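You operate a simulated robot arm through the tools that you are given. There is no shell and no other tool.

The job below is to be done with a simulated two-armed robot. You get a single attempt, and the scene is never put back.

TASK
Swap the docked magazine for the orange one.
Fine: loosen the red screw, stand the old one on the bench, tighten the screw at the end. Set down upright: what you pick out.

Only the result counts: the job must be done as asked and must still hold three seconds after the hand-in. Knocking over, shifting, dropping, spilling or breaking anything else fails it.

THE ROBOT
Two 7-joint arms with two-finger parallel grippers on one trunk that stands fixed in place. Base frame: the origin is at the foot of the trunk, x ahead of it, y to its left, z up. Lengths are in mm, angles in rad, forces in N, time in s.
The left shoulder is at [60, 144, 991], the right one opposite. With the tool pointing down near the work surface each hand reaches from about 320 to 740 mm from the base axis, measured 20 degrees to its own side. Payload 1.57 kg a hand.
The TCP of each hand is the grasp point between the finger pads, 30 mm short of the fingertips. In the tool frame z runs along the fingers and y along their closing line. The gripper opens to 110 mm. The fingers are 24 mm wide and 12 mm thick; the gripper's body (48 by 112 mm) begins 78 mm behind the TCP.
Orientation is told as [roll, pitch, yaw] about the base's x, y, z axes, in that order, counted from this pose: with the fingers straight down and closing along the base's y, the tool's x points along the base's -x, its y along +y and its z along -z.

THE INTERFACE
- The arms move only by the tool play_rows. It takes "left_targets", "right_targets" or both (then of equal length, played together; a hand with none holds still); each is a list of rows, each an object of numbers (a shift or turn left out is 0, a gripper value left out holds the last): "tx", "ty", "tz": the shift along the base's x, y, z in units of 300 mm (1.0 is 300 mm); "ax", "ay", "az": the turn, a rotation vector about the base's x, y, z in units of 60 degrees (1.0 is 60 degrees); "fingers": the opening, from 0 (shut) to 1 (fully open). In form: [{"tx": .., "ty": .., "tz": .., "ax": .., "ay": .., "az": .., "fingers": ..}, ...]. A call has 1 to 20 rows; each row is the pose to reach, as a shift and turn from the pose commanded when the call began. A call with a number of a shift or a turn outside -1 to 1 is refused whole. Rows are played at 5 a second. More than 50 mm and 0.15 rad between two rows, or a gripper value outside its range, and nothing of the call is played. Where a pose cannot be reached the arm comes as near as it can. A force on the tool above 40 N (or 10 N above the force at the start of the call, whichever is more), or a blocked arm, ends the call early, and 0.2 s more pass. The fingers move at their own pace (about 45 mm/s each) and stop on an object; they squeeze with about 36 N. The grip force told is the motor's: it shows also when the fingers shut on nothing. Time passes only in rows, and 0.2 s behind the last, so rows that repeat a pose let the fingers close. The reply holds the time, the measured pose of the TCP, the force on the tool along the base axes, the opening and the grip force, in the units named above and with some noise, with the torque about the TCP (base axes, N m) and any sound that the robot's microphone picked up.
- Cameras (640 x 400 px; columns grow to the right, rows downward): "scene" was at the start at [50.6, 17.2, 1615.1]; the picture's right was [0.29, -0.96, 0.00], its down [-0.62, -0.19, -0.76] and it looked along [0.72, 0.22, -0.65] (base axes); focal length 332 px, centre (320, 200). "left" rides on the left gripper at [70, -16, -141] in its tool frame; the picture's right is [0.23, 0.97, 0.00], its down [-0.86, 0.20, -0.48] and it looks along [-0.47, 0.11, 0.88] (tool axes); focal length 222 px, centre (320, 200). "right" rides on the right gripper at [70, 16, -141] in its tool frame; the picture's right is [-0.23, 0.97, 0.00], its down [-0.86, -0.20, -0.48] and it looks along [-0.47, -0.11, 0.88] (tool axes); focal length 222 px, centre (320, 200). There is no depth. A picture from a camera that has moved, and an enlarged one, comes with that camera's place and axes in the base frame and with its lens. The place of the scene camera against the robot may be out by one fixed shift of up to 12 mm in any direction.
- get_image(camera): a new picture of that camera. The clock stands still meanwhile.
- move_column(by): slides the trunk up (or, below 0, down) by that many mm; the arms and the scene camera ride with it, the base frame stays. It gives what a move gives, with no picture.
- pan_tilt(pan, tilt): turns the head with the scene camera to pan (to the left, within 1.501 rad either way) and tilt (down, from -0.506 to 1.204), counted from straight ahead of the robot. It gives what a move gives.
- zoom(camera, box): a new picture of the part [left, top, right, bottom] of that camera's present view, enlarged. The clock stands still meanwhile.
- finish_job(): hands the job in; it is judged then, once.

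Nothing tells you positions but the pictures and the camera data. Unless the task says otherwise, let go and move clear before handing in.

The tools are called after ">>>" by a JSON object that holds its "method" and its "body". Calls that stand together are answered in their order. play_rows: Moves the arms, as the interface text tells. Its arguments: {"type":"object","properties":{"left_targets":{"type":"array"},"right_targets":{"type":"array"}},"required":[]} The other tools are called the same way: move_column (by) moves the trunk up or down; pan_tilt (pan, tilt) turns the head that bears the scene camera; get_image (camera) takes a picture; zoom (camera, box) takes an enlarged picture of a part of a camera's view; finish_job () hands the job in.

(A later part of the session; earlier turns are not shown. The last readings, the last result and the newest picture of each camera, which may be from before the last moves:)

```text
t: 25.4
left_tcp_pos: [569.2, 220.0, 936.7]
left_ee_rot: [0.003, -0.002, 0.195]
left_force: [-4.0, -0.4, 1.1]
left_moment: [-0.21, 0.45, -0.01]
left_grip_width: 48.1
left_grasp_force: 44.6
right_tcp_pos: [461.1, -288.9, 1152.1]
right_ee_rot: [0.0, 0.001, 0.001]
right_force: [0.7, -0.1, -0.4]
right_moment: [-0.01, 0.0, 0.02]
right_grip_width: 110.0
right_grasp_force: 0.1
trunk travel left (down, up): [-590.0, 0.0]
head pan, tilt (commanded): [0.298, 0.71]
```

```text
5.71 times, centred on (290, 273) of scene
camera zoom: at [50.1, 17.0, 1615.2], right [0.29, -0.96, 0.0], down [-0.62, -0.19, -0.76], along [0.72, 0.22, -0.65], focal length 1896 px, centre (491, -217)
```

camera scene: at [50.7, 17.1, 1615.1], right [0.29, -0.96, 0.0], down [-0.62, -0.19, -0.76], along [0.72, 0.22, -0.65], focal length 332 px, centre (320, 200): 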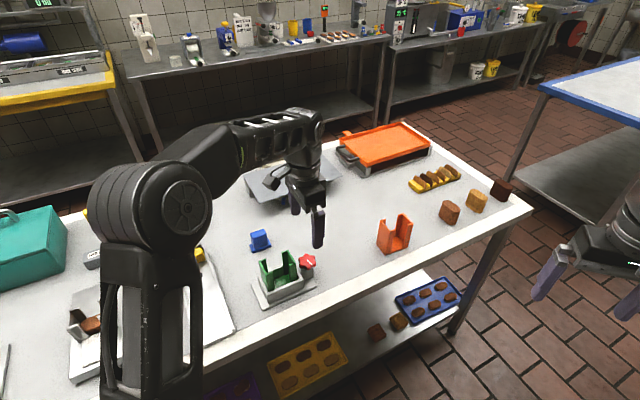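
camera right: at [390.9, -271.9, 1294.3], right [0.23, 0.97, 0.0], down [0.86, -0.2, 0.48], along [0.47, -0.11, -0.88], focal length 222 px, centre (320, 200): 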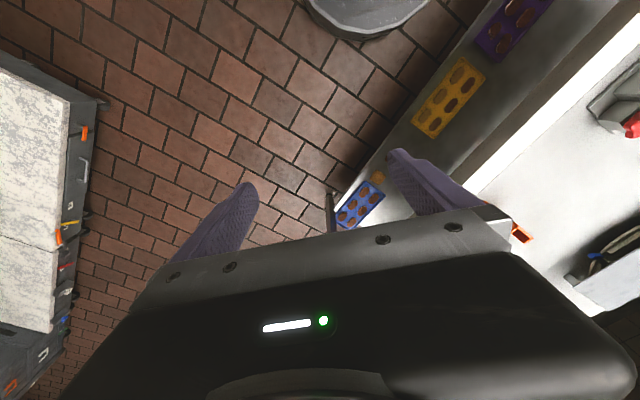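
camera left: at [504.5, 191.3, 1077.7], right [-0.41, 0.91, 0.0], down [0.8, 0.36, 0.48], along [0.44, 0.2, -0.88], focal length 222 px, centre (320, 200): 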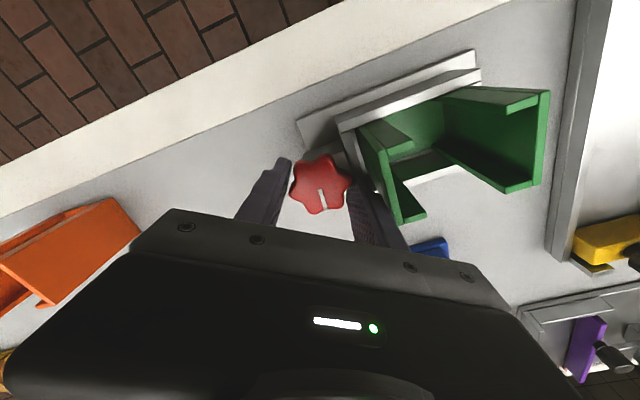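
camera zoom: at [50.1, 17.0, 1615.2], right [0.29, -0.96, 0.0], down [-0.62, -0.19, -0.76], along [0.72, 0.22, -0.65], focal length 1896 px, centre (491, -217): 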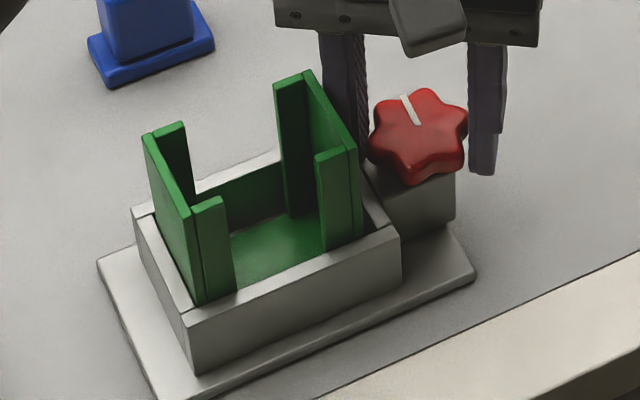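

Total loosening is about 162°, still with no resistance. I'll let go, rise, and move over the green magazine with the fingers closing along its long side.

>>> {"method": "play_rows", "body": {"left_targets": [{"fingers": 0.48}, {"fingers": 0.48}, {"fingers": 0.48, "tz": 0.01}, {"fingers": 0.48, "tz": 0.03}, {"fingers": 0.48, "tz": 0.08}, {"tz": 0.2}, {"tz": 0.28, "fingers": 0.95}, {"tz": 0.28, "tx": -0.04, "ty": 0.04, "az": 0.14}, {"tz": 0.28, "tx": -0.09, "ty": 0.09, "az": 0.28}, {"tz": 0.28, "tx": -0.14, "ty": 0.15, "az": 0.42}, {"tz": 0.28, "tx": -0.188, "ty": 0.196, "az": 0.559}, {"tz": 0.28, "tx": -0.188, "ty": 0.196, "az": 0.559}]}}

>>> {"method": "get_image", "body": {"camera": "left"}}

>>> {"method": "zoom", "body": {"camera": "scene", "box": [230, 200, 350, 310]}}

```text
t: 28.0
left_tcp_pos: [515.7, 279.0, 1020.6]
left_ee_rot: [0.001, -0.003, 0.78]
left_force: [-0.2, 0.3, -0.4]
left_moment: [0.0, -0.01, -0.02]
left_grip_width: 104.5
left_grasp_force: 0.0
right_tcp_pos: [461.0, -289.4, 1153.0]
right_ee_rot: [0.0, -0.001, 0.001]
right_force: [-0.3, 0.4, 0.1]
right_moment: [0.02, 0.03, -0.02]
right_grip_width: 110.0
right_grasp_force: 0.0
trunk travel left (down, up): [-590.0, 0.0]
head pan, tilt (commanded): [0.298, 0.71]
```

```text
taken
camera left: at [476.8, 219.0, 1161.5], right [-0.85, 0.53, 0.0], down [0.47, 0.74, 0.48], along [0.26, 0.41, -0.88], focal length 222 px, centre (320, 200)
```

left: 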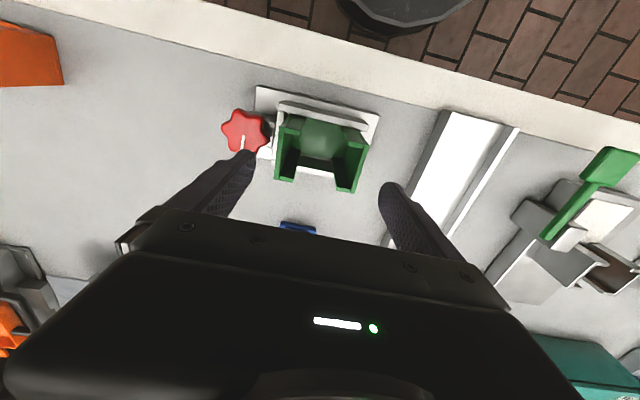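

```text
3.64 times, centred on (290, 255) of scene
camera zoom: at [51.0, 16.9, 1615.1], right [0.29, -0.96, 0.0], down [-0.62, -0.19, -0.76], along [0.72, 0.22, -0.65], focal length 1207 px, centre (429, 0)
```

zoom: 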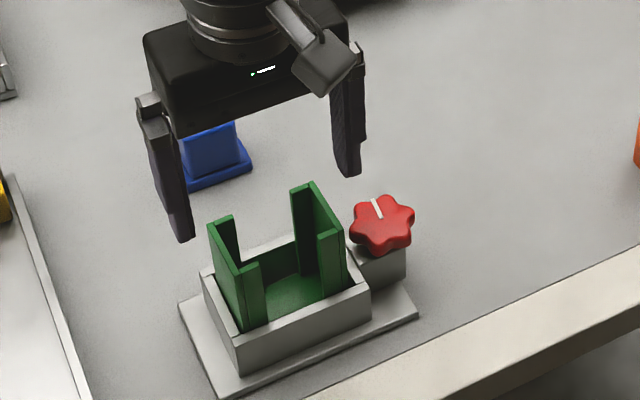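

>>> {"method": "zoom", "body": {"camera": "left", "box": [210, 80, 430, 240]}}

```text
2.50 times, centred on (320, 160) of left
camera zoom: at [476.8, 219.0, 1161.5], right [-0.85, 0.53, 0.0], down [0.47, 0.74, 0.48], along [0.26, 0.41, -0.88], focal length 555 px, centre (320, 300)
```

zoom: 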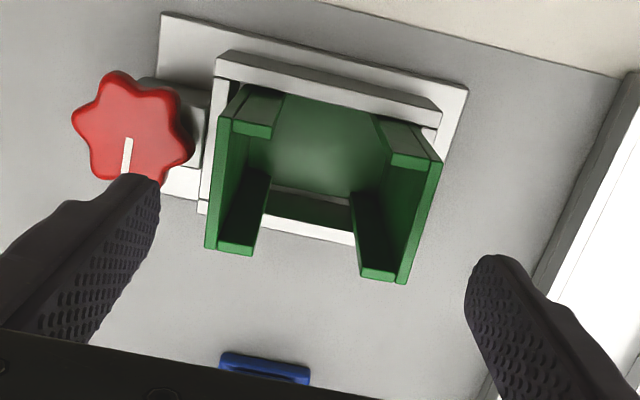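

The hand is centred over the green magazine to within a couple of mm. I'll lower it so the fingertips stay above the knob, then close on the end walls.

>>> {"method": "play_rows", "body": {"left_targets": [{"tx": -0.004, "ty": -0.004, "tz": -0.06}, {"tx": -0.004, "ty": -0.004, "tz": -0.12}, {"tx": -0.004, "ty": -0.004, "tz": -0.17}, {"tx": -0.004, "ty": -0.004, "tz": -0.1933}, {"tx": -0.004, "ty": -0.004, "tz": -0.1933}]}}

>>> {"method": "get_image", "body": {"camera": "left"}}

>>> {"method": "zoom", "body": {"camera": "scene", "box": [230, 200, 350, 310]}}

```text
t: 29.2
left_tcp_pos: [514.5, 280.0, 963.1]
left_ee_rot: [0.001, -0.004, 0.781]
left_force: [0.2, 0.6, -0.9]
left_moment: [-0.02, 0.0, 0.0]
left_grip_width: 104.7
left_grasp_force: 0.1
right_tcp_pos: [461.8, -289.3, 1153.6]
right_ee_rot: [0.001, -0.001, 0.0]
right_force: [-0.2, 0.3, 0.3]
right_moment: [0.0, 0.01, 0.02]
right_grip_width: 110.2
right_grasp_force: 0.0
trunk travel left (down, up): [-590.0, 0.0]
head pan, tilt (commanded): [0.298, 0.71]
```

```text
taken
camera left: at [475.5, 218.8, 1103.8], right [-0.85, 0.53, 0.0], down [0.47, 0.74, 0.48], along [0.26, 0.41, -0.88], focal length 222 px, centre (320, 200)
```

left: 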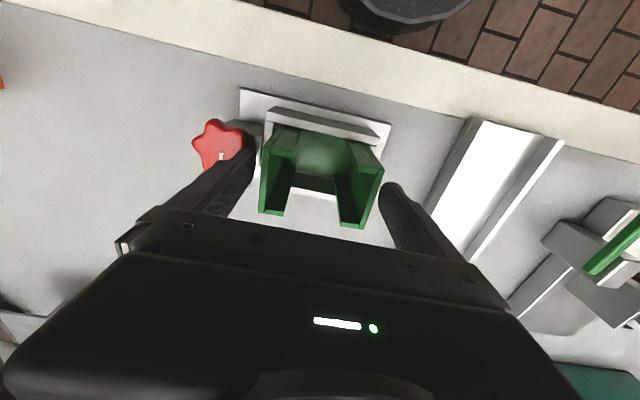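

```text
3.64 times, centred on (290, 255) of scene
camera zoom: at [50.7, 17.1, 1615.1], right [0.29, -0.96, 0.0], down [-0.62, -0.19, -0.76], along [0.72, 0.22, -0.65], focal length 1207 px, centre (429, 0)
```

zoom: 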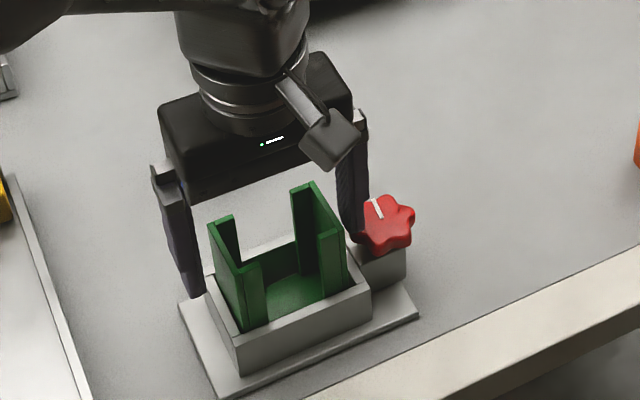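

>>> {"method": "play_rows", "body": {"left_targets": [{"fingers": 0.6}, {"fingers": 0.6}, {"fingers": 0.6}, {"fingers": 0.6}]}}

>>> {"method": "get_image", "body": {"camera": "left"}}

>>> {"method": "zoom", "body": {"camera": "scene", "box": [230, 200, 350, 310]}}

```text
t: 30.2
left_tcp_pos: [515.5, 279.7, 962.3]
left_ee_rot: [0.001, -0.004, 0.779]
left_force: [2.2, -4.8, -1.2]
left_moment: [-0.34, -0.1, 0.01]
left_grip_width: 79.6
left_grasp_force: 36.5
right_tcp_pos: [461.4, -289.1, 1152.0]
right_ee_rot: [0.0, 0.0, 0.001]
right_force: [-0.8, 0.1, -0.9]
right_moment: [0.0, 0.01, 0.02]
right_grip_width: 109.8
right_grasp_force: 0.1
trunk travel left (down, up): [-590.0, 0.0]
head pan, tilt (commanded): [0.298, 0.71]
```

```text
taken
camera left: at [475.8, 218.0, 1104.1], right [-0.85, 0.53, 0.0], down [0.47, 0.74, 0.48], along [0.26, 0.41, -0.88], focal length 222 px, centre (320, 200)
```

left: 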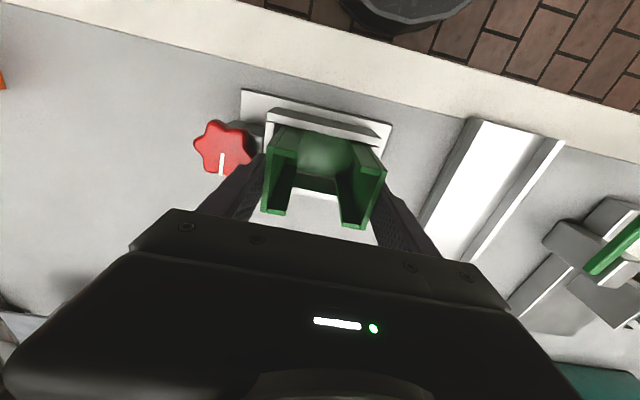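

```text
3.64 times, centred on (290, 255) of scene
camera zoom: at [50.9, 16.6, 1615.1], right [0.29, -0.96, 0.0], down [-0.62, -0.19, -0.76], along [0.72, 0.22, -0.65], focal length 1207 px, centre (429, 0)
```

zoom: 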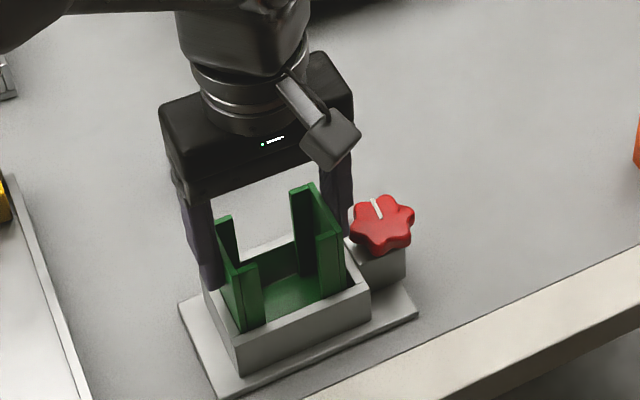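

Gripped at 79.6 mm. I'll ease the hand about 1.5 mm to centre on the magazine and lift slowly, watching whether it pulls free.

>>> {"method": "play_rows", "body": {"left_targets": [{"tx": -0.0035, "ty": 0.0036}, {"tx": -0.0035, "ty": 0.0036, "tz": 0.007}, {"tx": -0.0035, "ty": 0.0036, "tz": 0.014}, {"tx": -0.0035, "ty": 0.0036, "tz": 0.025}, {"tx": -0.0035, "ty": 0.0036, "tz": 0.04}, {"tx": -0.0035, "ty": 0.0036, "tz": 0.05}]}}

>>> {"method": "get_image", "body": {"camera": "left"}}

>>> {"method": "zoom", "body": {"camera": "scene", "box": [230, 200, 350, 310]}}

```text
t: 31.6
left_tcp_pos: [514.3, 279.3, 977.0]
left_ee_rot: [0.0, -0.002, 0.778]
left_force: [9.1, -9.2, -5.4]
left_moment: [-0.73, -0.73, -0.07]
left_grip_width: 79.7
left_grasp_force: 35.0
right_tcp_pos: [462.1, -290.1, 1152.8]
right_ee_rot: [0.0, 0.002, 0.001]
right_force: [-0.5, 0.1, -0.9]
right_moment: [0.01, 0.02, -0.03]
right_grip_width: 109.9
right_grasp_force: 0.1
trunk travel left (down, up): [-590.0, 0.0]
head pan, tilt (commanded): [0.298, 0.71]
```

```text
taken
camera left: at [475.5, 218.4, 1118.1], right [-0.85, 0.53, 0.0], down [0.47, 0.74, 0.48], along [0.26, 0.41, -0.88], focal length 222 px, centre (320, 200)
```

left: 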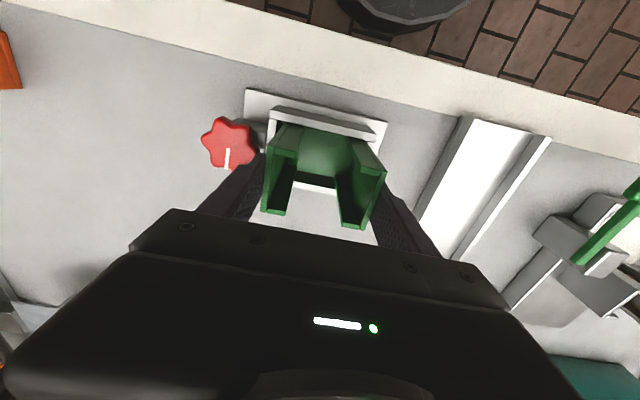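

```text
3.64 times, centred on (290, 255) of scene
camera zoom: at [52.3, 16.2, 1615.0], right [0.29, -0.96, 0.0], down [-0.62, -0.19, -0.76], along [0.72, 0.22, -0.65], focal length 1207 px, centre (429, 0)
```

zoom: 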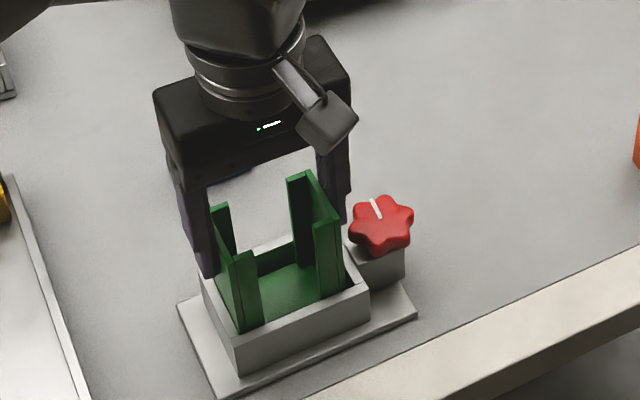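

The magazine comes up with the hand. The sideways force shows I'm about 2.5 mm too far left, so I'll correct that and keep lifting slowly.

>>> {"method": "play_rows", "body": {"left_targets": [{"tx": 0.003, "ty": -0.003}, {"tx": 0.006, "ty": -0.006}, {"tx": 0.006, "ty": -0.006}]}}

```text
t: 32.4
left_tcp_pos: [514.6, 278.4, 977.7]
left_ee_rot: [0.004, -0.004, 0.781]
left_force: [5.9, -2.7, -2.0]
left_moment: [-0.23, -0.49, -0.18]
left_grip_width: 79.4
left_grasp_force: 36.1
right_tcp_pos: [461.8, -288.3, 1152.7]
right_ee_rot: [-0.001, 0.0, 0.001]
right_force: [-1.0, 0.5, -0.2]
right_moment: [0.01, -0.03, -0.04]
right_grip_width: 110.0
right_grasp_force: 0.0
trunk travel left (down, up): [-590.0, 0.0]
head pan, tilt (commanded): [0.298, 0.71]
```

>>> {"method": "play_rows", "body": {"left_targets": [{"tx": 0.003, "ty": -0.001, "tz": 0.01}, {"tx": 0.003, "ty": -0.001, "tz": 0.03}, {"tx": 0.003, "ty": -0.001, "tz": 0.05}, {"tx": 0.003, "ty": -0.001, "tz": 0.07}, {"tx": 0.003, "ty": -0.001, "tz": 0.09}, {"tx": 0.003, "ty": -0.001, "tz": 0.12}, {"tx": 0.003, "ty": -0.001, "tz": 0.15}]}}

>>> {"method": "get_image", "body": {"camera": "scene"}}

>>> {"method": "get_image", "body": {"camera": "left"}}

```text
t: 34.0
left_tcp_pos: [515.8, 278.0, 1022.7]
left_ee_rot: [0.001, -0.004, 0.779]
left_force: [0.2, 0.1, -2.0]
left_moment: [-0.01, 0.0, 0.01]
left_grip_width: 79.4
left_grasp_force: 36.0
right_tcp_pos: [461.2, -289.0, 1153.2]
right_ee_rot: [0.0, 0.0, 0.0]
right_force: [-0.2, -0.3, -0.3]
right_moment: [-0.01, 0.01, 0.01]
right_grip_width: 110.1
right_grasp_force: 0.0
trunk travel left (down, up): [-590.0, 0.0]
head pan, tilt (commanded): [0.298, 0.71]
```

```text
taken
camera scene: at [50.7, 17.2, 1615.1], right [0.29, -0.96, 0.0], down [-0.62, -0.19, -0.76], along [0.72, 0.22, -0.65], focal length 332 px, centre (320, 200)
```

scene: 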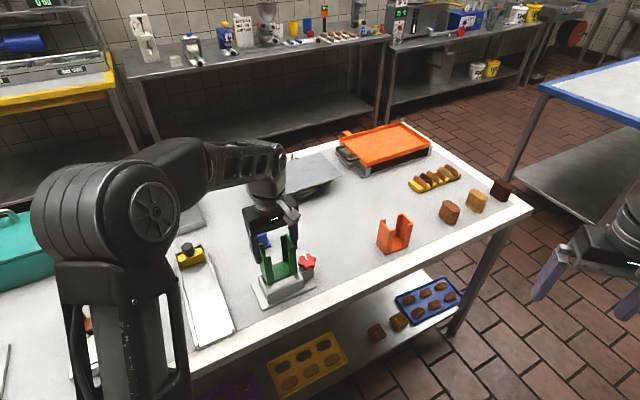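

```text
taken
camera left: at [476.6, 217.4, 1164.4], right [-0.85, 0.53, 0.0], down [0.47, 0.74, 0.48], along [0.26, 0.41, -0.88], focal length 222 px, centre (320, 200)
```

left: 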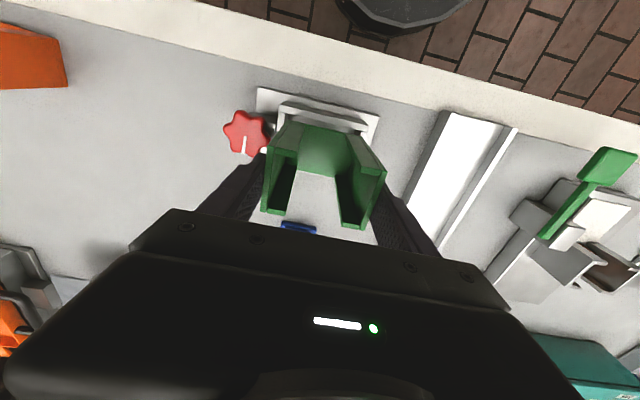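

The green magazine is free of the dock, weighing about 2 N. I'll raise it clear of the knob and carry it to the open bench area between the dock and the orange magazine, near (674, 175).

>>> {"method": "play_rows", "body": {"left_targets": [{"tz": 0.07}, {"tz": 0.145}, {"tz": 0.145, "tx": 0.09, "ty": -0.057}, {"tz": 0.145, "tx": 0.2, "ty": -0.128}, {"tz": 0.145, "tx": 0.31, "ty": -0.199}, {"tz": 0.145, "tx": 0.42, "ty": -0.27}, {"tz": 0.145, "tx": 0.49, "ty": -0.315}, {"tz": 0.145, "tx": 0.532, "ty": -0.342}, {"tz": 0.06, "tx": 0.532, "ty": -0.342}, {"tz": -0.02, "tx": 0.532, "ty": -0.342}, {"tz": -0.1, "tx": 0.532, "ty": -0.342}, {"tz": -0.15, "tx": 0.532, "ty": -0.342}, {"tz": -0.15, "tx": 0.532, "ty": -0.342}]}}

>>> {"method": "get_image", "body": {"camera": "scene"}}

>>> {"method": "get_image", "body": {"camera": "left"}}

>>> {"method": "zoom", "body": {"camera": "scene", "box": [270, 170, 430, 290]}}

```text
t: 36.8
left_tcp_pos: [674.2, 173.4, 978.9]
left_ee_rot: [0.001, -0.003, 0.779]
left_force: [-0.3, 0.5, -1.5]
left_moment: [-0.01, -0.01, -0.06]
left_grip_width: 79.6
left_grasp_force: 36.4
left hand out of reach, approached as far as the arm can: row 7, 8, 9
right_tcp_pos: [461.4, -288.9, 1153.7]
right_ee_rot: [0.0, 0.0, -0.001]
right_force: [-0.3, 0.2, -0.7]
right_moment: [0.03, 0.0, -0.02]
right_grip_width: 109.9
right_grasp_force: 0.0
trunk travel left (down, up): [-590.0, 0.0]
head pan, tilt (commanded): [0.298, 0.71]
```

```text
taken
camera scene: at [50.1, 17.2, 1615.1], right [0.29, -0.96, 0.0], down [-0.62, -0.19, -0.76], along [0.72, 0.22, -0.65], focal length 332 px, centre (320, 200)
```

scene: 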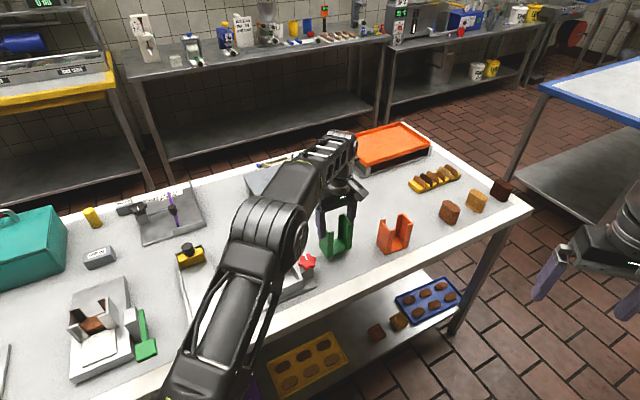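

```text
taken
camera left: at [635.1, 112.0, 1119.9], right [-0.85, 0.53, 0.0], down [0.47, 0.74, 0.48], along [0.26, 0.41, -0.88], focal length 222 px, centre (320, 200)
```

left: 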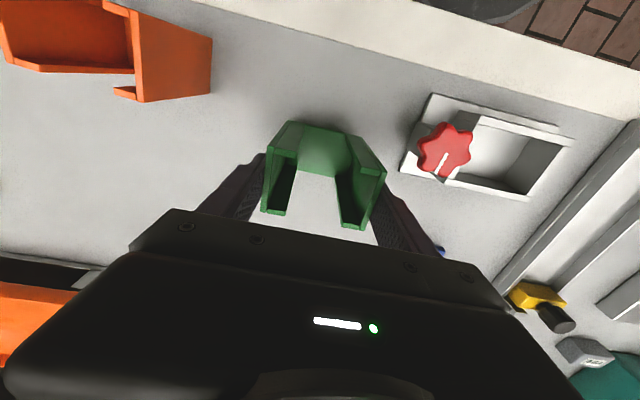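

```text
3.33 times, centred on (350, 230) of scene
camera zoom: at [50.1, 17.2, 1615.1], right [0.29, -0.96, 0.0], down [-0.62, -0.19, -0.76], along [0.72, 0.22, -0.65], focal length 1106 px, centre (220, 100)
```

zoom: 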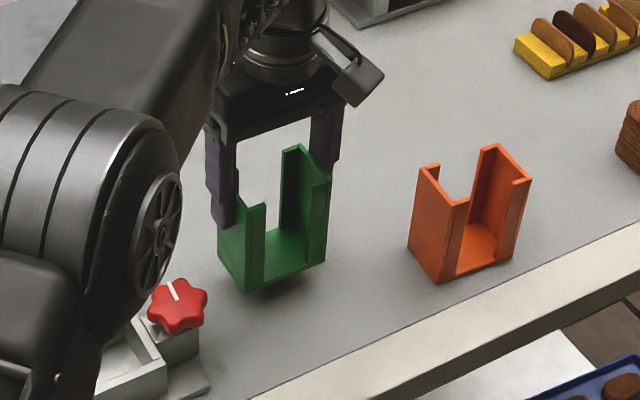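

The magazine hangs clear over open bench. The arm is near its reach limit only at height, so I'll lower it the last 20 mm in careful steps.

>>> {"method": "play_rows", "body": {"left_targets": [{"tz": -0.02}, {"tz": -0.035}, {"tz": -0.045}, {"tz": -0.045}]}}

>>> {"method": "zoom", "body": {"camera": "scene", "box": [310, 200, 380, 270]}}

```text
t: 37.8
left_tcp_pos: [675.1, 173.8, 963.4]
left_ee_rot: [0.003, -0.003, 0.779]
left_force: [0.3, -0.2, -2.4]
left_moment: [0.01, 0.01, 0.0]
left_grip_width: 79.8
left_grasp_force: 35.9
right_tcp_pos: [461.7, -289.3, 1153.8]
right_ee_rot: [0.0, -0.001, 0.0]
right_force: [-0.5, -0.3, -0.2]
right_moment: [0.04, -0.03, 0.01]
right_grip_width: 109.8
right_grasp_force: 0.0
trunk travel left (down, up): [-590.0, 0.0]
head pan, tilt (commanded): [0.298, 0.71]
```

```text
5.71 times, centred on (345, 235) of scene
camera zoom: at [50.9, 17.1, 1615.1], right [0.29, -0.96, 0.0], down [-0.62, -0.19, -0.76], along [0.72, 0.22, -0.65], focal length 1896 px, centre (177, 0)
```

zoom: 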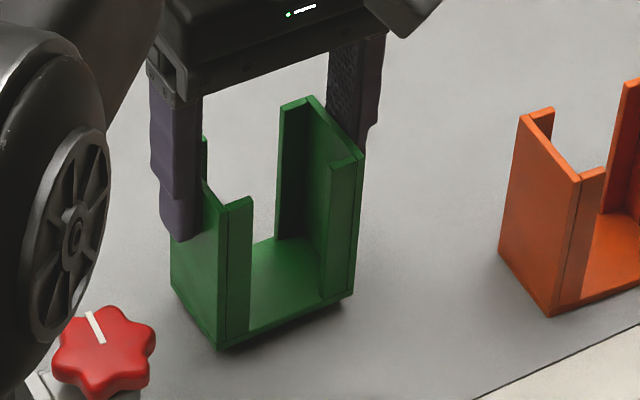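

>>> {"method": "play_rows", "body": {"left_targets": [{"tz": -0.004}, {"tz": -0.008}, {"tz": -0.008}]}}

```text
t: 38.6
left_tcp_pos: [674.2, 173.1, 961.2]
left_ee_rot: [0.001, -0.001, 0.78]
left_force: [-0.5, 0.1, -1.8]
left_moment: [-0.01, -0.03, -0.03]
left_grip_width: 79.6
left_grasp_force: 36.2
right_tcp_pos: [460.8, -288.4, 1152.3]
right_ee_rot: [0.0, 0.0, -0.001]
right_force: [0.1, -0.4, 0.0]
right_moment: [0.03, -0.02, 0.02]
right_grip_width: 110.0
right_grasp_force: 0.0
trunk travel left (down, up): [-590.0, 0.0]
head pan, tilt (commanded): [0.298, 0.71]
```

>>> {"method": "play_rows", "body": {"left_targets": [{"tz": -0.004}, {"tz": -0.008}, {"tz": -0.008}]}}

```text
t: 39.4
left_tcp_pos: [674.6, 175.2, 958.9]
left_ee_rot: [0.001, 0.0, 0.78]
left_force: [-0.7, 0.3, -1.6]
left_moment: [0.02, 0.0, 0.01]
left_grip_width: 79.4
left_grasp_force: 35.7
right_tcp_pos: [461.8, -288.9, 1153.1]
right_ee_rot: [-0.001, 0.0, 0.001]
right_force: [-0.6, 0.1, 0.5]
right_moment: [0.02, 0.0, -0.01]
right_grip_width: 110.1
right_grasp_force: 0.2
trunk travel left (down, up): [-590.0, 0.0]
head pan, tilt (commanded): [0.298, 0.71]
```

>>> {"method": "play_rows", "body": {"left_targets": [{"tz": -0.004}, {"tz": -0.007}, {"tz": -0.007}]}}

>>> {"method": "zoom", "body": {"camera": "scene", "box": [310, 200, 380, 270]}}

```text
t: 40.2
left_tcp_pos: [673.2, 176.1, 956.8]
left_ee_rot: [0.002, -0.002, 0.78]
left_force: [-0.4, 1.2, -1.8]
left_moment: [0.0, -0.03, 0.0]
left_grip_width: 79.5
left_grasp_force: 35.8
right_tcp_pos: [460.9, -289.4, 1152.4]
right_ee_rot: [-0.001, 0.0, -0.001]
right_force: [0.1, -0.4, 0.3]
right_moment: [0.02, -0.01, 0.01]
right_grip_width: 109.9
right_grasp_force: 0.1
trunk travel left (down, up): [-590.0, 0.0]
head pan, tilt (commanded): [0.298, 0.71]
```

```text
5.71 times, centred on (345, 235) of scene
camera zoom: at [50.9, 17.1, 1615.1], right [0.29, -0.96, 0.0], down [-0.62, -0.19, -0.76], along [0.72, 0.22, -0.65], focal length 1896 px, centre (177, 0)
```

zoom: 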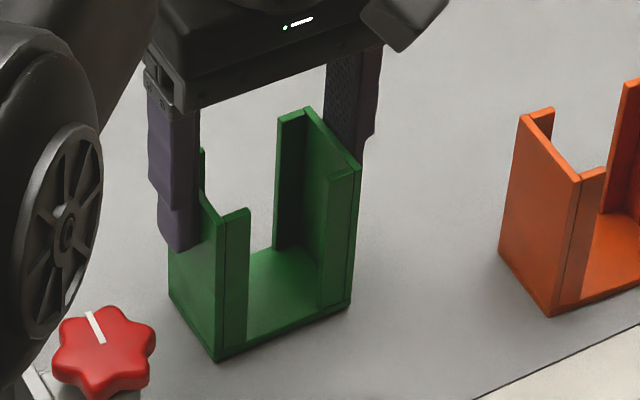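

>>> {"method": "play_rows", "body": {"left_targets": [{"tz": -0.003}, {"tz": -0.006}, {"tz": -0.006}]}}

```text
t: 41.0
left_tcp_pos: [673.7, 174.7, 955.2]
left_ee_rot: [0.003, -0.004, 0.781]
left_force: [-0.6, -0.7, -1.4]
left_moment: [0.0, 0.01, 0.04]
left_grip_width: 79.8
left_grasp_force: 35.9
right_tcp_pos: [461.7, -289.0, 1152.2]
right_ee_rot: [0.002, -0.001, 0.0]
right_force: [-0.2, 0.6, 0.1]
right_moment: [-0.01, 0.0, 0.02]
right_grip_width: 109.8
right_grasp_force: 0.0
trunk travel left (down, up): [-590.0, 0.0]
head pan, tilt (commanded): [0.298, 0.71]
```

>>> {"method": "play_rows", "body": {"left_targets": [{"tz": -0.003}, {"tz": -0.006}, {"tz": -0.006}]}}

```text
t: 41.8
left_tcp_pos: [674.1, 173.9, 955.7]
left_ee_rot: [0.001, -0.005, 0.781]
left_force: [3.2, 0.0, 12.9]
left_moment: [0.16, 0.36, -0.06]
left_grip_width: 79.5
left_grasp_force: 35.3
right_tcp_pos: [461.7, -289.1, 1153.2]
right_ee_rot: [0.0, 0.0, 0.001]
right_force: [0.4, 0.3, -0.8]
right_moment: [-0.02, 0.0, 0.02]
right_grip_width: 110.1
right_grasp_force: 0.0
trunk travel left (down, up): [-590.0, 0.0]
head pan, tilt (commanded): [0.298, 0.71]
```

Contact with the bench: 13 N up. I'll ease off slightly, open the fingers, and back straight up.

>>> {"method": "play_rows", "body": {"left_targets": [{"tz": 0.0025}, {"tz": 0.0025, "fingers": 0.76}, {"tz": 0.0025, "fingers": 0.8}, {"tz": 0.0025, "fingers": 0.9}, {"tz": 0.0025, "fingers": 0.9}, {"tz": 0.0025, "fingers": 0.9}]}}

>>> {"method": "zoom", "body": {"camera": "scene", "box": [310, 200, 380, 270]}}

>>> {"method": "get_image", "body": {"camera": "left"}}

```text
t: 43.2
left_tcp_pos: [673.6, 174.0, 955.6]
left_ee_rot: [0.0, -0.005, 0.78]
left_force: [-0.7, -0.8, 0.0]
left_moment: [0.01, 0.01, 0.03]
left_grip_width: 99.0
left_grasp_force: 0.0
right_tcp_pos: [461.7, -288.0, 1152.8]
right_ee_rot: [0.001, 0.0, -0.001]
right_force: [-0.3, 0.3, 0.6]
right_moment: [0.02, 0.01, 0.02]
right_grip_width: 109.9
right_grasp_force: 0.1
trunk travel left (down, up): [-590.0, 0.0]
head pan, tilt (commanded): [0.298, 0.71]
```

```text
5.71 times, centred on (345, 235) of scene
camera zoom: at [50.7, 17.1, 1615.1], right [0.29, -0.96, 0.0], down [-0.62, -0.19, -0.76], along [0.72, 0.22, -0.65], focal length 1896 px, centre (177, 0)
```

zoom: 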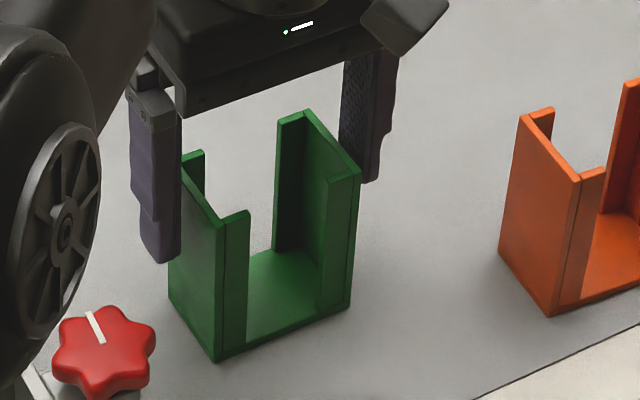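

```text
taken
camera left: at [635.0, 113.6, 1095.7], right [-0.85, 0.53, 0.0], down [0.47, 0.74, 0.48], along [0.26, 0.41, -0.88], focal length 222 px, centre (320, 200)
```

left: 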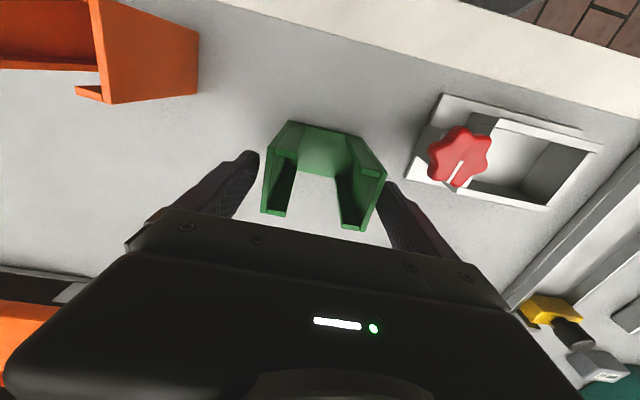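

The green magazine stands upright on the bench. I'll retract the left arm out of the way and look closely at the orange one.

>>> {"method": "play_rows", "body": {"left_targets": [{"tz": 0.06}, {"tz": 0.12}, {"tz": 0.18}, {"tx": -0.08, "ty": 0.1, "tz": 0.23}, {"tx": -0.16, "ty": 0.2, "tz": 0.28}, {"tx": -0.24, "ty": 0.3, "tz": 0.33}, {"tx": -0.32, "ty": 0.4, "tz": 0.38}, {"tx": -0.4, "ty": 0.5, "tz": 0.43}, {"tx": -0.48, "ty": 0.6, "tz": 0.48}, {"tx": -0.56, "ty": 0.7, "tz": 0.53}]}}

>>> {"method": "get_image", "body": {"camera": "scene"}}

>>> {"method": "zoom", "body": {"camera": "scene", "box": [320, 190, 440, 270]}}

>>> {"method": "zoom", "body": {"camera": "scene", "box": [365, 200, 425, 260]}}

```text
t: 45.4
left_tcp_pos: [506.2, 382.2, 1112.7]
left_ee_rot: [0.001, -0.001, 0.78]
left_force: [0.4, -0.1, 0.3]
left_moment: [-0.03, 0.01, 0.0]
left_grip_width: 98.9
left_grasp_force: 0.0
right_tcp_pos: [460.6, -287.7, 1153.0]
right_ee_rot: [0.0, 0.001, 0.0]
right_force: [0.3, 0.7, 1.0]
right_moment: [-0.03, -0.03, -0.01]
right_grip_width: 110.3
right_grasp_force: 0.0
trunk travel left (down, up): [-590.0, 0.0]
head pan, tilt (commanded): [0.298, 0.71]
```

```text
taken
camera scene: at [49.5, 17.7, 1615.1], right [0.29, -0.96, 0.0], down [-0.62, -0.19, -0.76], along [0.72, 0.22, -0.65], focal length 332 px, centre (320, 200)
```

scene: 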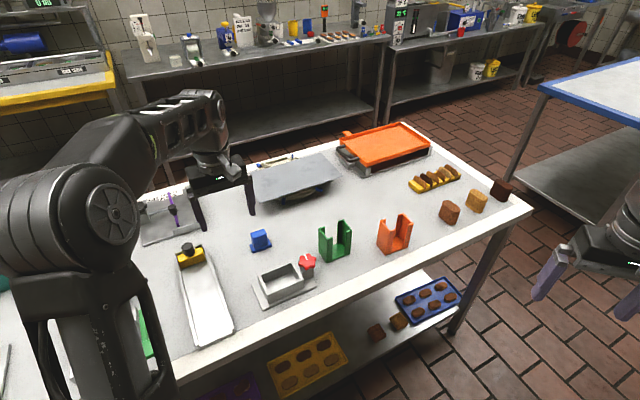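

```text
5.00 times, centred on (380, 230) of scene
camera zoom: at [49.5, 17.7, 1615.1], right [0.29, -0.96, 0.0], down [-0.62, -0.19, -0.76], along [0.72, 0.22, -0.65], focal length 1659 px, centre (20, 50)
```

zoom: 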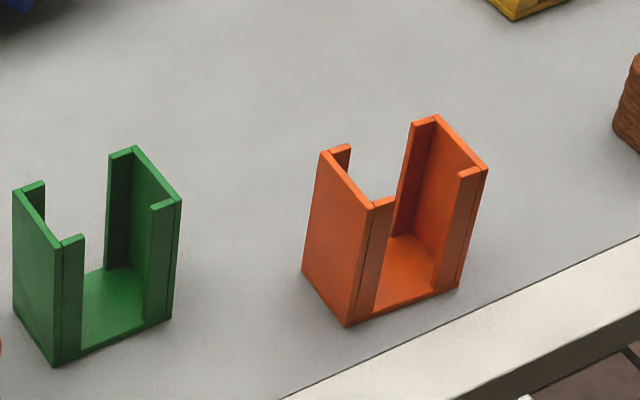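

```text
6.67 times, centred on (395, 230) of scene
camera zoom: at [49.5, 17.7, 1615.1], right [0.29, -0.96, 0.0], down [-0.62, -0.19, -0.76], along [0.72, 0.22, -0.65], focal length 2212 px, centre (-180, 0)
```

zoom: 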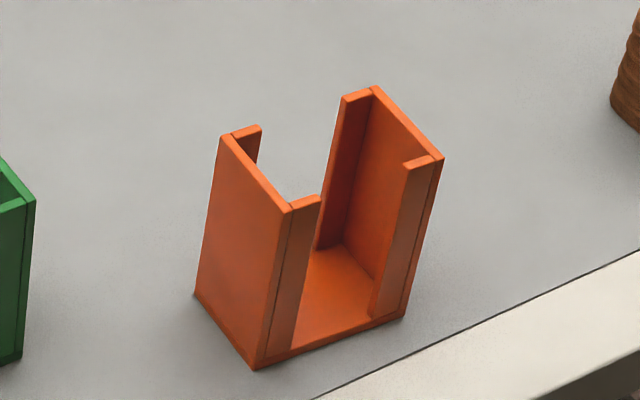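

The orange centre works out near (751, 16), turned about 4° from the dock. That's too far for a vertical tool, so I'll bring in the right arm with the hand yawed and tilted 30° outward. First the yaw.

>>> {"method": "play_rows", "body": {"right_targets": [{"az": 0.137, "tx": 0.04, "ty": 0.06}, {"az": 0.274, "tx": 0.08, "ty": 0.12}, {"az": 0.41, "tx": 0.12, "ty": 0.18}, {"az": 0.547, "tx": 0.16, "ty": 0.24}, {"az": 0.683, "tx": 0.2, "ty": 0.3}, {"az": 0.683, "tx": 0.2, "ty": 0.3}]}}

>>> {"method": "play_rows", "body": {"right_targets": [{"ax": 0.082, "ay": -0.0944}, {"ax": 0.164, "ay": -0.1888}, {"ax": 0.246, "ay": -0.2831}, {"ax": 0.328, "ay": -0.3775}, {"ax": 0.328, "ay": -0.3775}]}}

>>> {"method": "get_image", "body": {"camera": "right"}}

>>> {"method": "get_image", "body": {"camera": "scene"}}

```text
t: 46.8
left_tcp_pos: [507.1, 380.8, 1111.2]
left_ee_rot: [0.001, -0.003, 0.78]
left_force: [-0.3, 0.1, 0.5]
left_moment: [0.0, 0.01, 0.01]
left_grip_width: 98.8
left_grasp_force: 0.0
right_tcp_pos: [519.1, -201.9, 1152.2]
right_ee_rot: [0.0, -0.001, 0.716]
right_force: [-0.1, 0.2, -0.3]
right_moment: [-0.03, 0.03, 0.0]
right_grip_width: 110.1
right_grasp_force: 0.2
trunk travel left (down, up): [-590.0, 0.0]
head pan, tilt (commanded): [0.298, 0.71]
```

```text
t: 48.0
left_tcp_pos: [507.5, 381.6, 1111.2]
left_ee_rot: [0.003, -0.002, 0.78]
left_force: [-0.4, 0.2, -0.1]
left_moment: [-0.02, 0.0, 0.0]
left_grip_width: 98.9
left_grasp_force: 0.1
right_tcp_pos: [520.1, -202.0, 1152.2]
right_ee_rot: [0.0, -0.525, 0.715]
right_force: [0.1, 0.2, 0.2]
right_moment: [-0.01, -0.02, -0.01]
right_grip_width: 110.1
right_grasp_force: 0.1
trunk travel left (down, up): [-590.0, 0.0]
head pan, tilt (commanded): [0.298, 0.71]
```

```text
taken
camera right: at [409.7, -275.7, 1240.4], right [-0.49, 0.86, 0.11], down [0.51, 0.18, 0.84], along [0.71, 0.47, -0.53], focal length 222 px, centre (320, 200)
```

right: 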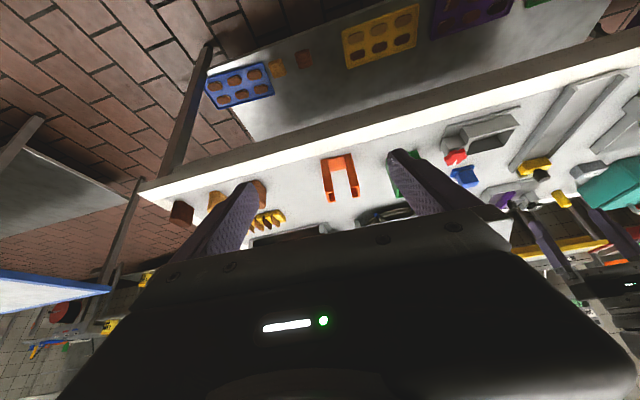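

```text
taken
camera scene: at [50.9, 17.4, 1615.1], right [0.29, -0.96, 0.0], down [-0.62, -0.19, -0.76], along [0.72, 0.22, -0.65], focal length 332 px, centre (320, 200)
```

scene: 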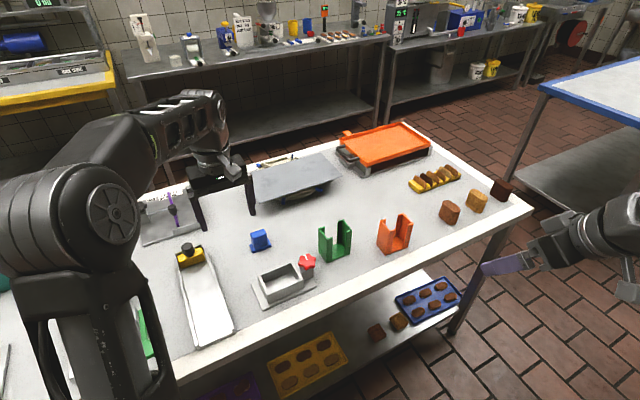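

>>> {"method": "play_rows", "body": {"right_targets": [{"tx": 0.093, "ty": 0.087, "tz": -0.053}, {"tx": 0.186, "ty": 0.173, "tz": -0.107}, {"tx": 0.279, "ty": 0.26, "tz": -0.16}, {"tx": 0.371, "ty": 0.347, "tz": -0.213}, {"tx": 0.464, "ty": 0.434, "tz": -0.266}, {"tx": 0.557, "ty": 0.52, "tz": -0.32}, {"tx": 0.65, "ty": 0.607, "tz": -0.373}, {"tx": 0.65, "ty": 0.607, "tz": -0.373}]}}

>>> {"method": "get_image", "body": {"camera": "right"}}

>>> {"method": "get_image", "body": {"camera": "scene"}}

```text
t: 49.8
left_tcp_pos: [507.1, 381.1, 1111.5]
left_ee_rot: [0.001, -0.003, 0.78]
left_force: [-0.3, -0.4, -0.3]
left_moment: [0.0, 0.01, -0.01]
left_grip_width: 99.0
left_grasp_force: 0.1
right_tcp_pos: [716.9, -21.0, 1044.1]
right_ee_rot: [-0.001, -0.523, 0.715]
right_force: [0.7, -0.5, 0.1]
right_moment: [-0.03, -0.02, 0.01]
right_grip_width: 110.1
right_grasp_force: 0.0
trunk travel left (down, up): [-590.0, 0.0]
head pan, tilt (commanded): [0.298, 0.71]
```

```text
taken
camera right: at [606.3, -94.5, 1131.4], right [-0.49, 0.86, 0.11], down [0.51, 0.18, 0.84], along [0.71, 0.47, -0.53], focal length 222 px, centre (320, 200)
```

right: 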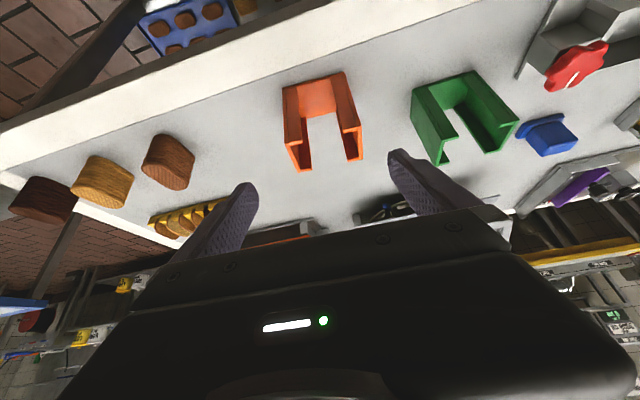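

```text
taken
camera scene: at [49.9, 16.6, 1615.1], right [0.29, -0.96, 0.0], down [-0.62, -0.19, -0.76], along [0.72, 0.22, -0.65], focal length 332 px, centre (320, 200)
```

scene: 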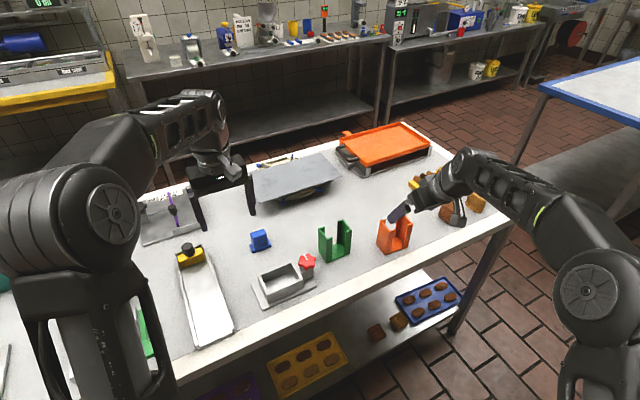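

>>> {"method": "zoom", "body": {"camera": "right", "box": [250, 50, 410, 190]}}

>>> {"method": "zoom", "body": {"camera": "right", "box": [390, 50, 550, 190]}}

```text
2.86 times, centred on (330, 120) of right
camera zoom: at [606.3, -94.5, 1131.4], right [-0.49, 0.86, 0.11], down [0.51, 0.18, 0.84], along [0.71, 0.47, -0.53], focal length 635 px, centre (291, 429)
```

zoom: 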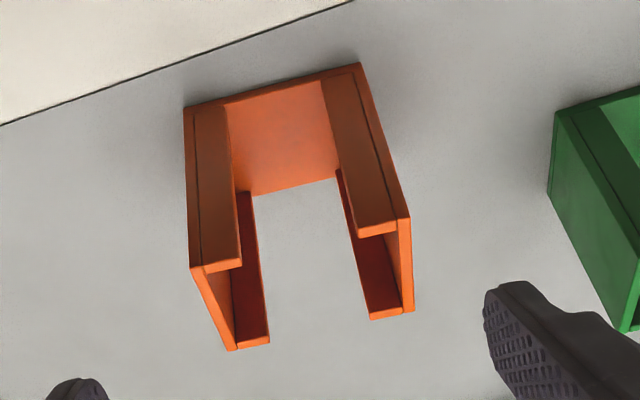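

```text
2.86 times, centred on (470, 120) of right
camera zoom: at [606.3, -94.5, 1131.4], right [-0.49, 0.86, 0.11], down [0.51, 0.18, 0.84], along [0.71, 0.47, -0.53], focal length 635 px, centre (-109, 429)
```

zoom: 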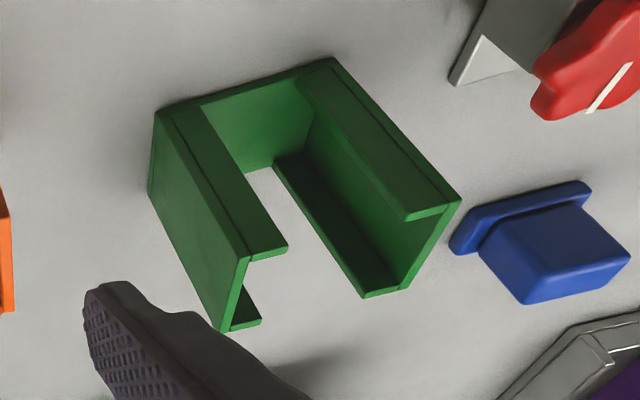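

The right-hand view gives the orange centre as (751, 18), 80×50 mm, long axis at about −49.5°. I'll move over it with the fingers straddling the end walls.

>>> {"method": "play_rows", "body": {"right_targets": [{"tx": 0.052, "ty": 0.059, "tz": -0.065, "az": -0.008}, {"tx": 0.103, "ty": 0.117, "tz": -0.13, "az": -0.008}, {"tx": 0.103, "ty": 0.117, "tz": -0.13, "az": -0.008}]}}

>>> {"method": "get_image", "body": {"camera": "right"}}

>>> {"method": "zoom", "body": {"camera": "scene", "box": [340, 160, 480, 270]}}

```text
t: 50.6
left_tcp_pos: [506.8, 382.0, 1111.7]
left_ee_rot: [0.002, -0.005, 0.78]
left_force: [-0.7, 0.7, -0.3]
left_moment: [0.02, 0.0, 0.0]
left_grip_width: 98.9
left_grasp_force: 0.1
right_tcp_pos: [747.3, 14.8, 1004.8]
right_ee_rot: [0.0, -0.526, 0.708]
right_force: [-0.3, 0.4, -0.2]
right_moment: [0.02, 0.0, 0.03]
right_grip_width: 110.2
right_grasp_force: 0.0
trunk travel left (down, up): [-590.0, 0.0]
head pan, tilt (commanded): [0.298, 0.71]
```

```text
taken
camera right: at [636.4, -56.9, 1091.8], right [-0.48, 0.87, 0.11], down [0.51, 0.17, 0.84], along [0.71, 0.46, -0.53], focal length 222 px, centre (320, 200)
```

right: 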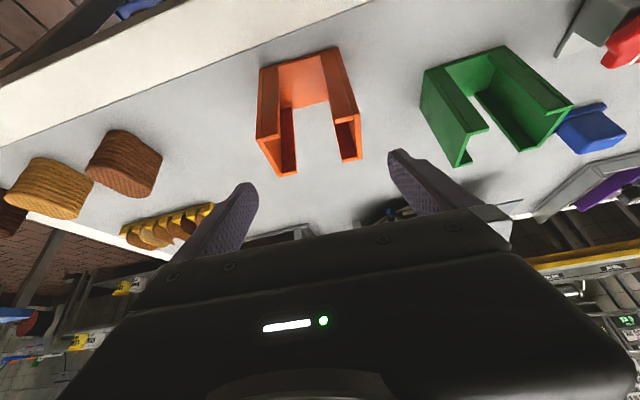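

```text
3.64 times, centred on (410, 215) of scene
camera zoom: at [50.2, 16.9, 1615.1], right [0.29, -0.96, 0.0], down [-0.62, -0.19, -0.76], along [0.72, 0.22, -0.65], focal length 1207 px, centre (-7, 146)
```

zoom: 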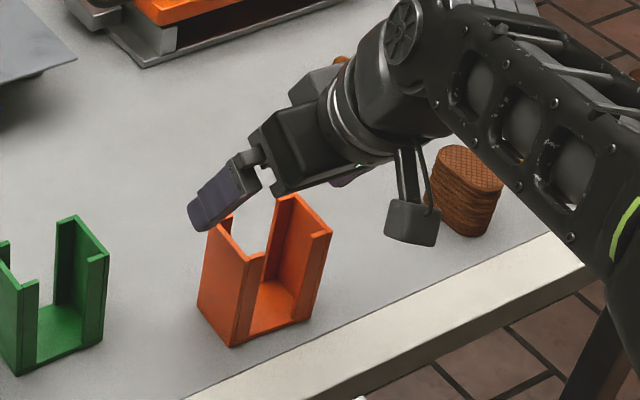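

>>> {"method": "zoom", "body": {"camera": "right", "box": [230, 40, 410, 200]}}

```text
2.50 times, centred on (320, 120) of right
camera zoom: at [636.4, -56.9, 1091.8], right [-0.48, 0.87, 0.11], down [0.51, 0.17, 0.84], along [0.71, 0.46, -0.53], focal length 555 px, centre (320, 400)
```

zoom: 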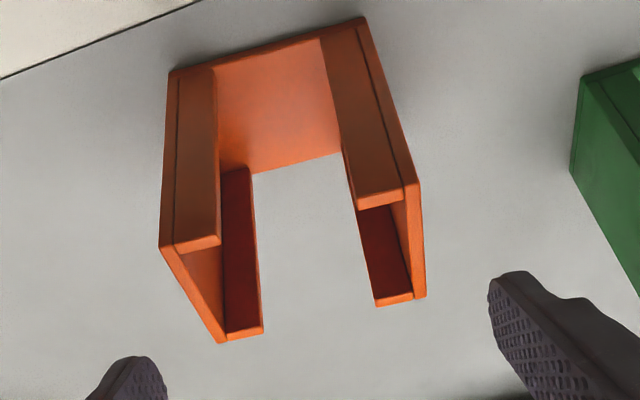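

Centred within 1 mm. I'll descend straight and close on the end walls.

>>> {"method": "play_rows", "body": {"right_targets": [{"tz": -0.06}, {"tz": -0.12}, {"tz": -0.155}, {"tz": -0.169}, {"tz": -0.169}]}}

>>> {"method": "get_image", "body": {"camera": "right"}}

>>> {"method": "zoom", "body": {"camera": "scene", "box": [340, 160, 480, 270]}}

```text
t: 51.8
left_tcp_pos: [506.4, 382.1, 1111.4]
left_ee_rot: [0.003, -0.003, 0.78]
left_force: [0.0, -0.3, 0.7]
left_moment: [0.03, -0.01, 0.01]
left_grip_width: 99.1
left_grasp_force: 0.1
right_tcp_pos: [746.5, 15.2, 949.5]
right_ee_rot: [-0.001, -0.524, 0.707]
right_force: [-0.3, 0.1, 0.2]
right_moment: [0.0, 0.01, 0.02]
right_grip_width: 110.0
right_grasp_force: 0.0
trunk travel left (down, up): [-590.0, 0.0]
head pan, tilt (commanded): [0.298, 0.71]
```

```text
taken
camera right: at [634.9, -57.1, 1037.6], right [-0.48, 0.87, 0.11], down [0.51, 0.17, 0.84], along [0.71, 0.46, -0.53], focal length 222 px, centre (320, 200)
```

right: 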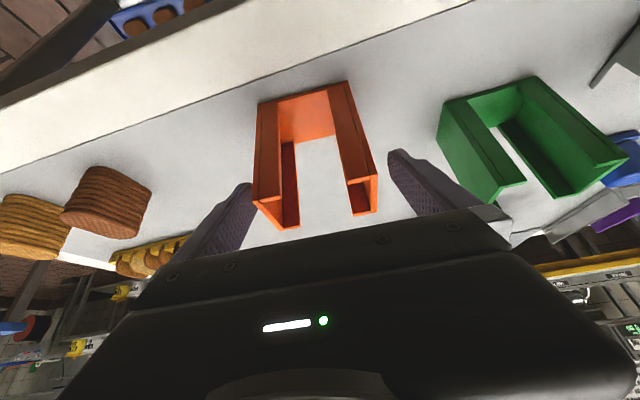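

```text
3.64 times, centred on (410, 215) of scene
camera zoom: at [50.7, 17.2, 1615.1], right [0.29, -0.96, 0.0], down [-0.62, -0.19, -0.76], along [0.72, 0.22, -0.65], focal length 1207 px, centre (-7, 146)
```

zoom: 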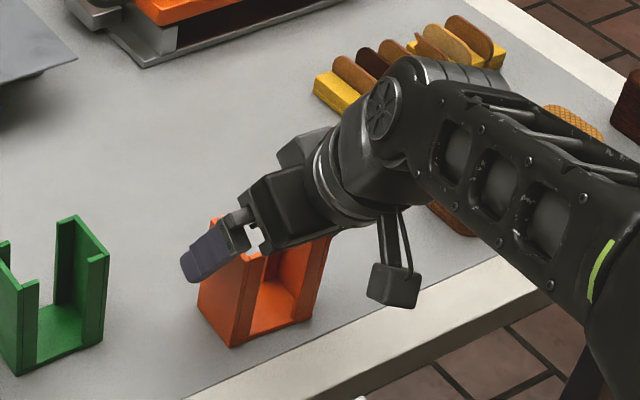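

>>> {"method": "play_rows", "body": {"right_targets": [{"tz": 0.013}, {"tz": 0.013}, {"tz": 0.013, "fingers": 0.6}, {"tz": 0.013, "fingers": 0.6}, {"tz": 0.013, "fingers": 0.6}, {"tz": 0.013, "fingers": 0.6}, {"tz": 0.013, "fingers": 0.6}]}}

>>> {"method": "get_image", "body": {"camera": "right"}}

>>> {"method": "zoom", "body": {"camera": "scene", "box": [340, 160, 480, 270]}}

```text
t: 53.4
left_tcp_pos: [507.5, 381.9, 1112.6]
left_ee_rot: [0.002, -0.002, 0.779]
left_force: [0.2, -0.8, -0.3]
left_moment: [0.0, 0.01, 0.03]
left_grip_width: 99.1
left_grasp_force: 0.1
right_tcp_pos: [744.9, 14.3, 955.8]
right_ee_rot: [0.001, -0.523, 0.709]
right_force: [0.7, -0.4, 1.0]
right_moment: [-0.11, -0.02, 0.0]
right_grip_width: 79.6
right_grasp_force: 36.3
trunk travel left (down, up): [-590.0, 0.0]
head pan, tilt (commanded): [0.298, 0.71]
```

```text
taken
camera right: at [634.1, -57.0, 1042.0], right [-0.48, 0.87, 0.11], down [0.51, 0.17, 0.84], along [0.71, 0.46, -0.53], focal length 222 px, centre (320, 200)
```

right: 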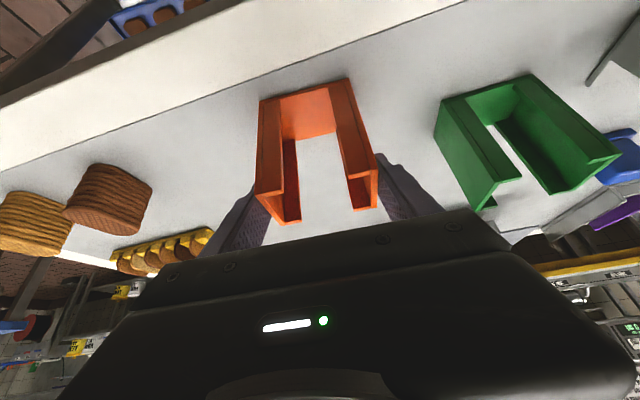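

```text
3.64 times, centred on (410, 215) of scene
camera zoom: at [50.6, 17.2, 1615.1], right [0.29, -0.96, 0.0], down [-0.62, -0.19, -0.76], along [0.72, 0.22, -0.65], focal length 1207 px, centre (-7, 146)
```

zoom: 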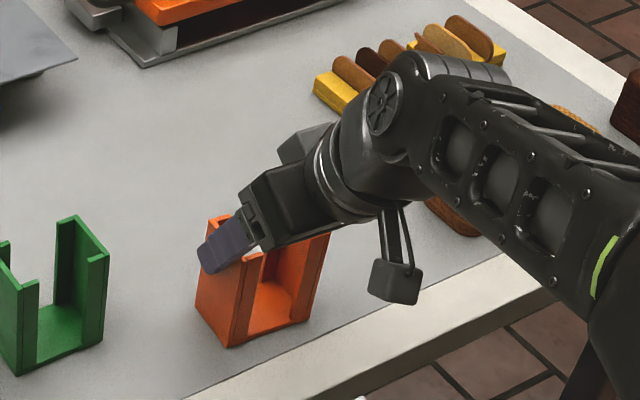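

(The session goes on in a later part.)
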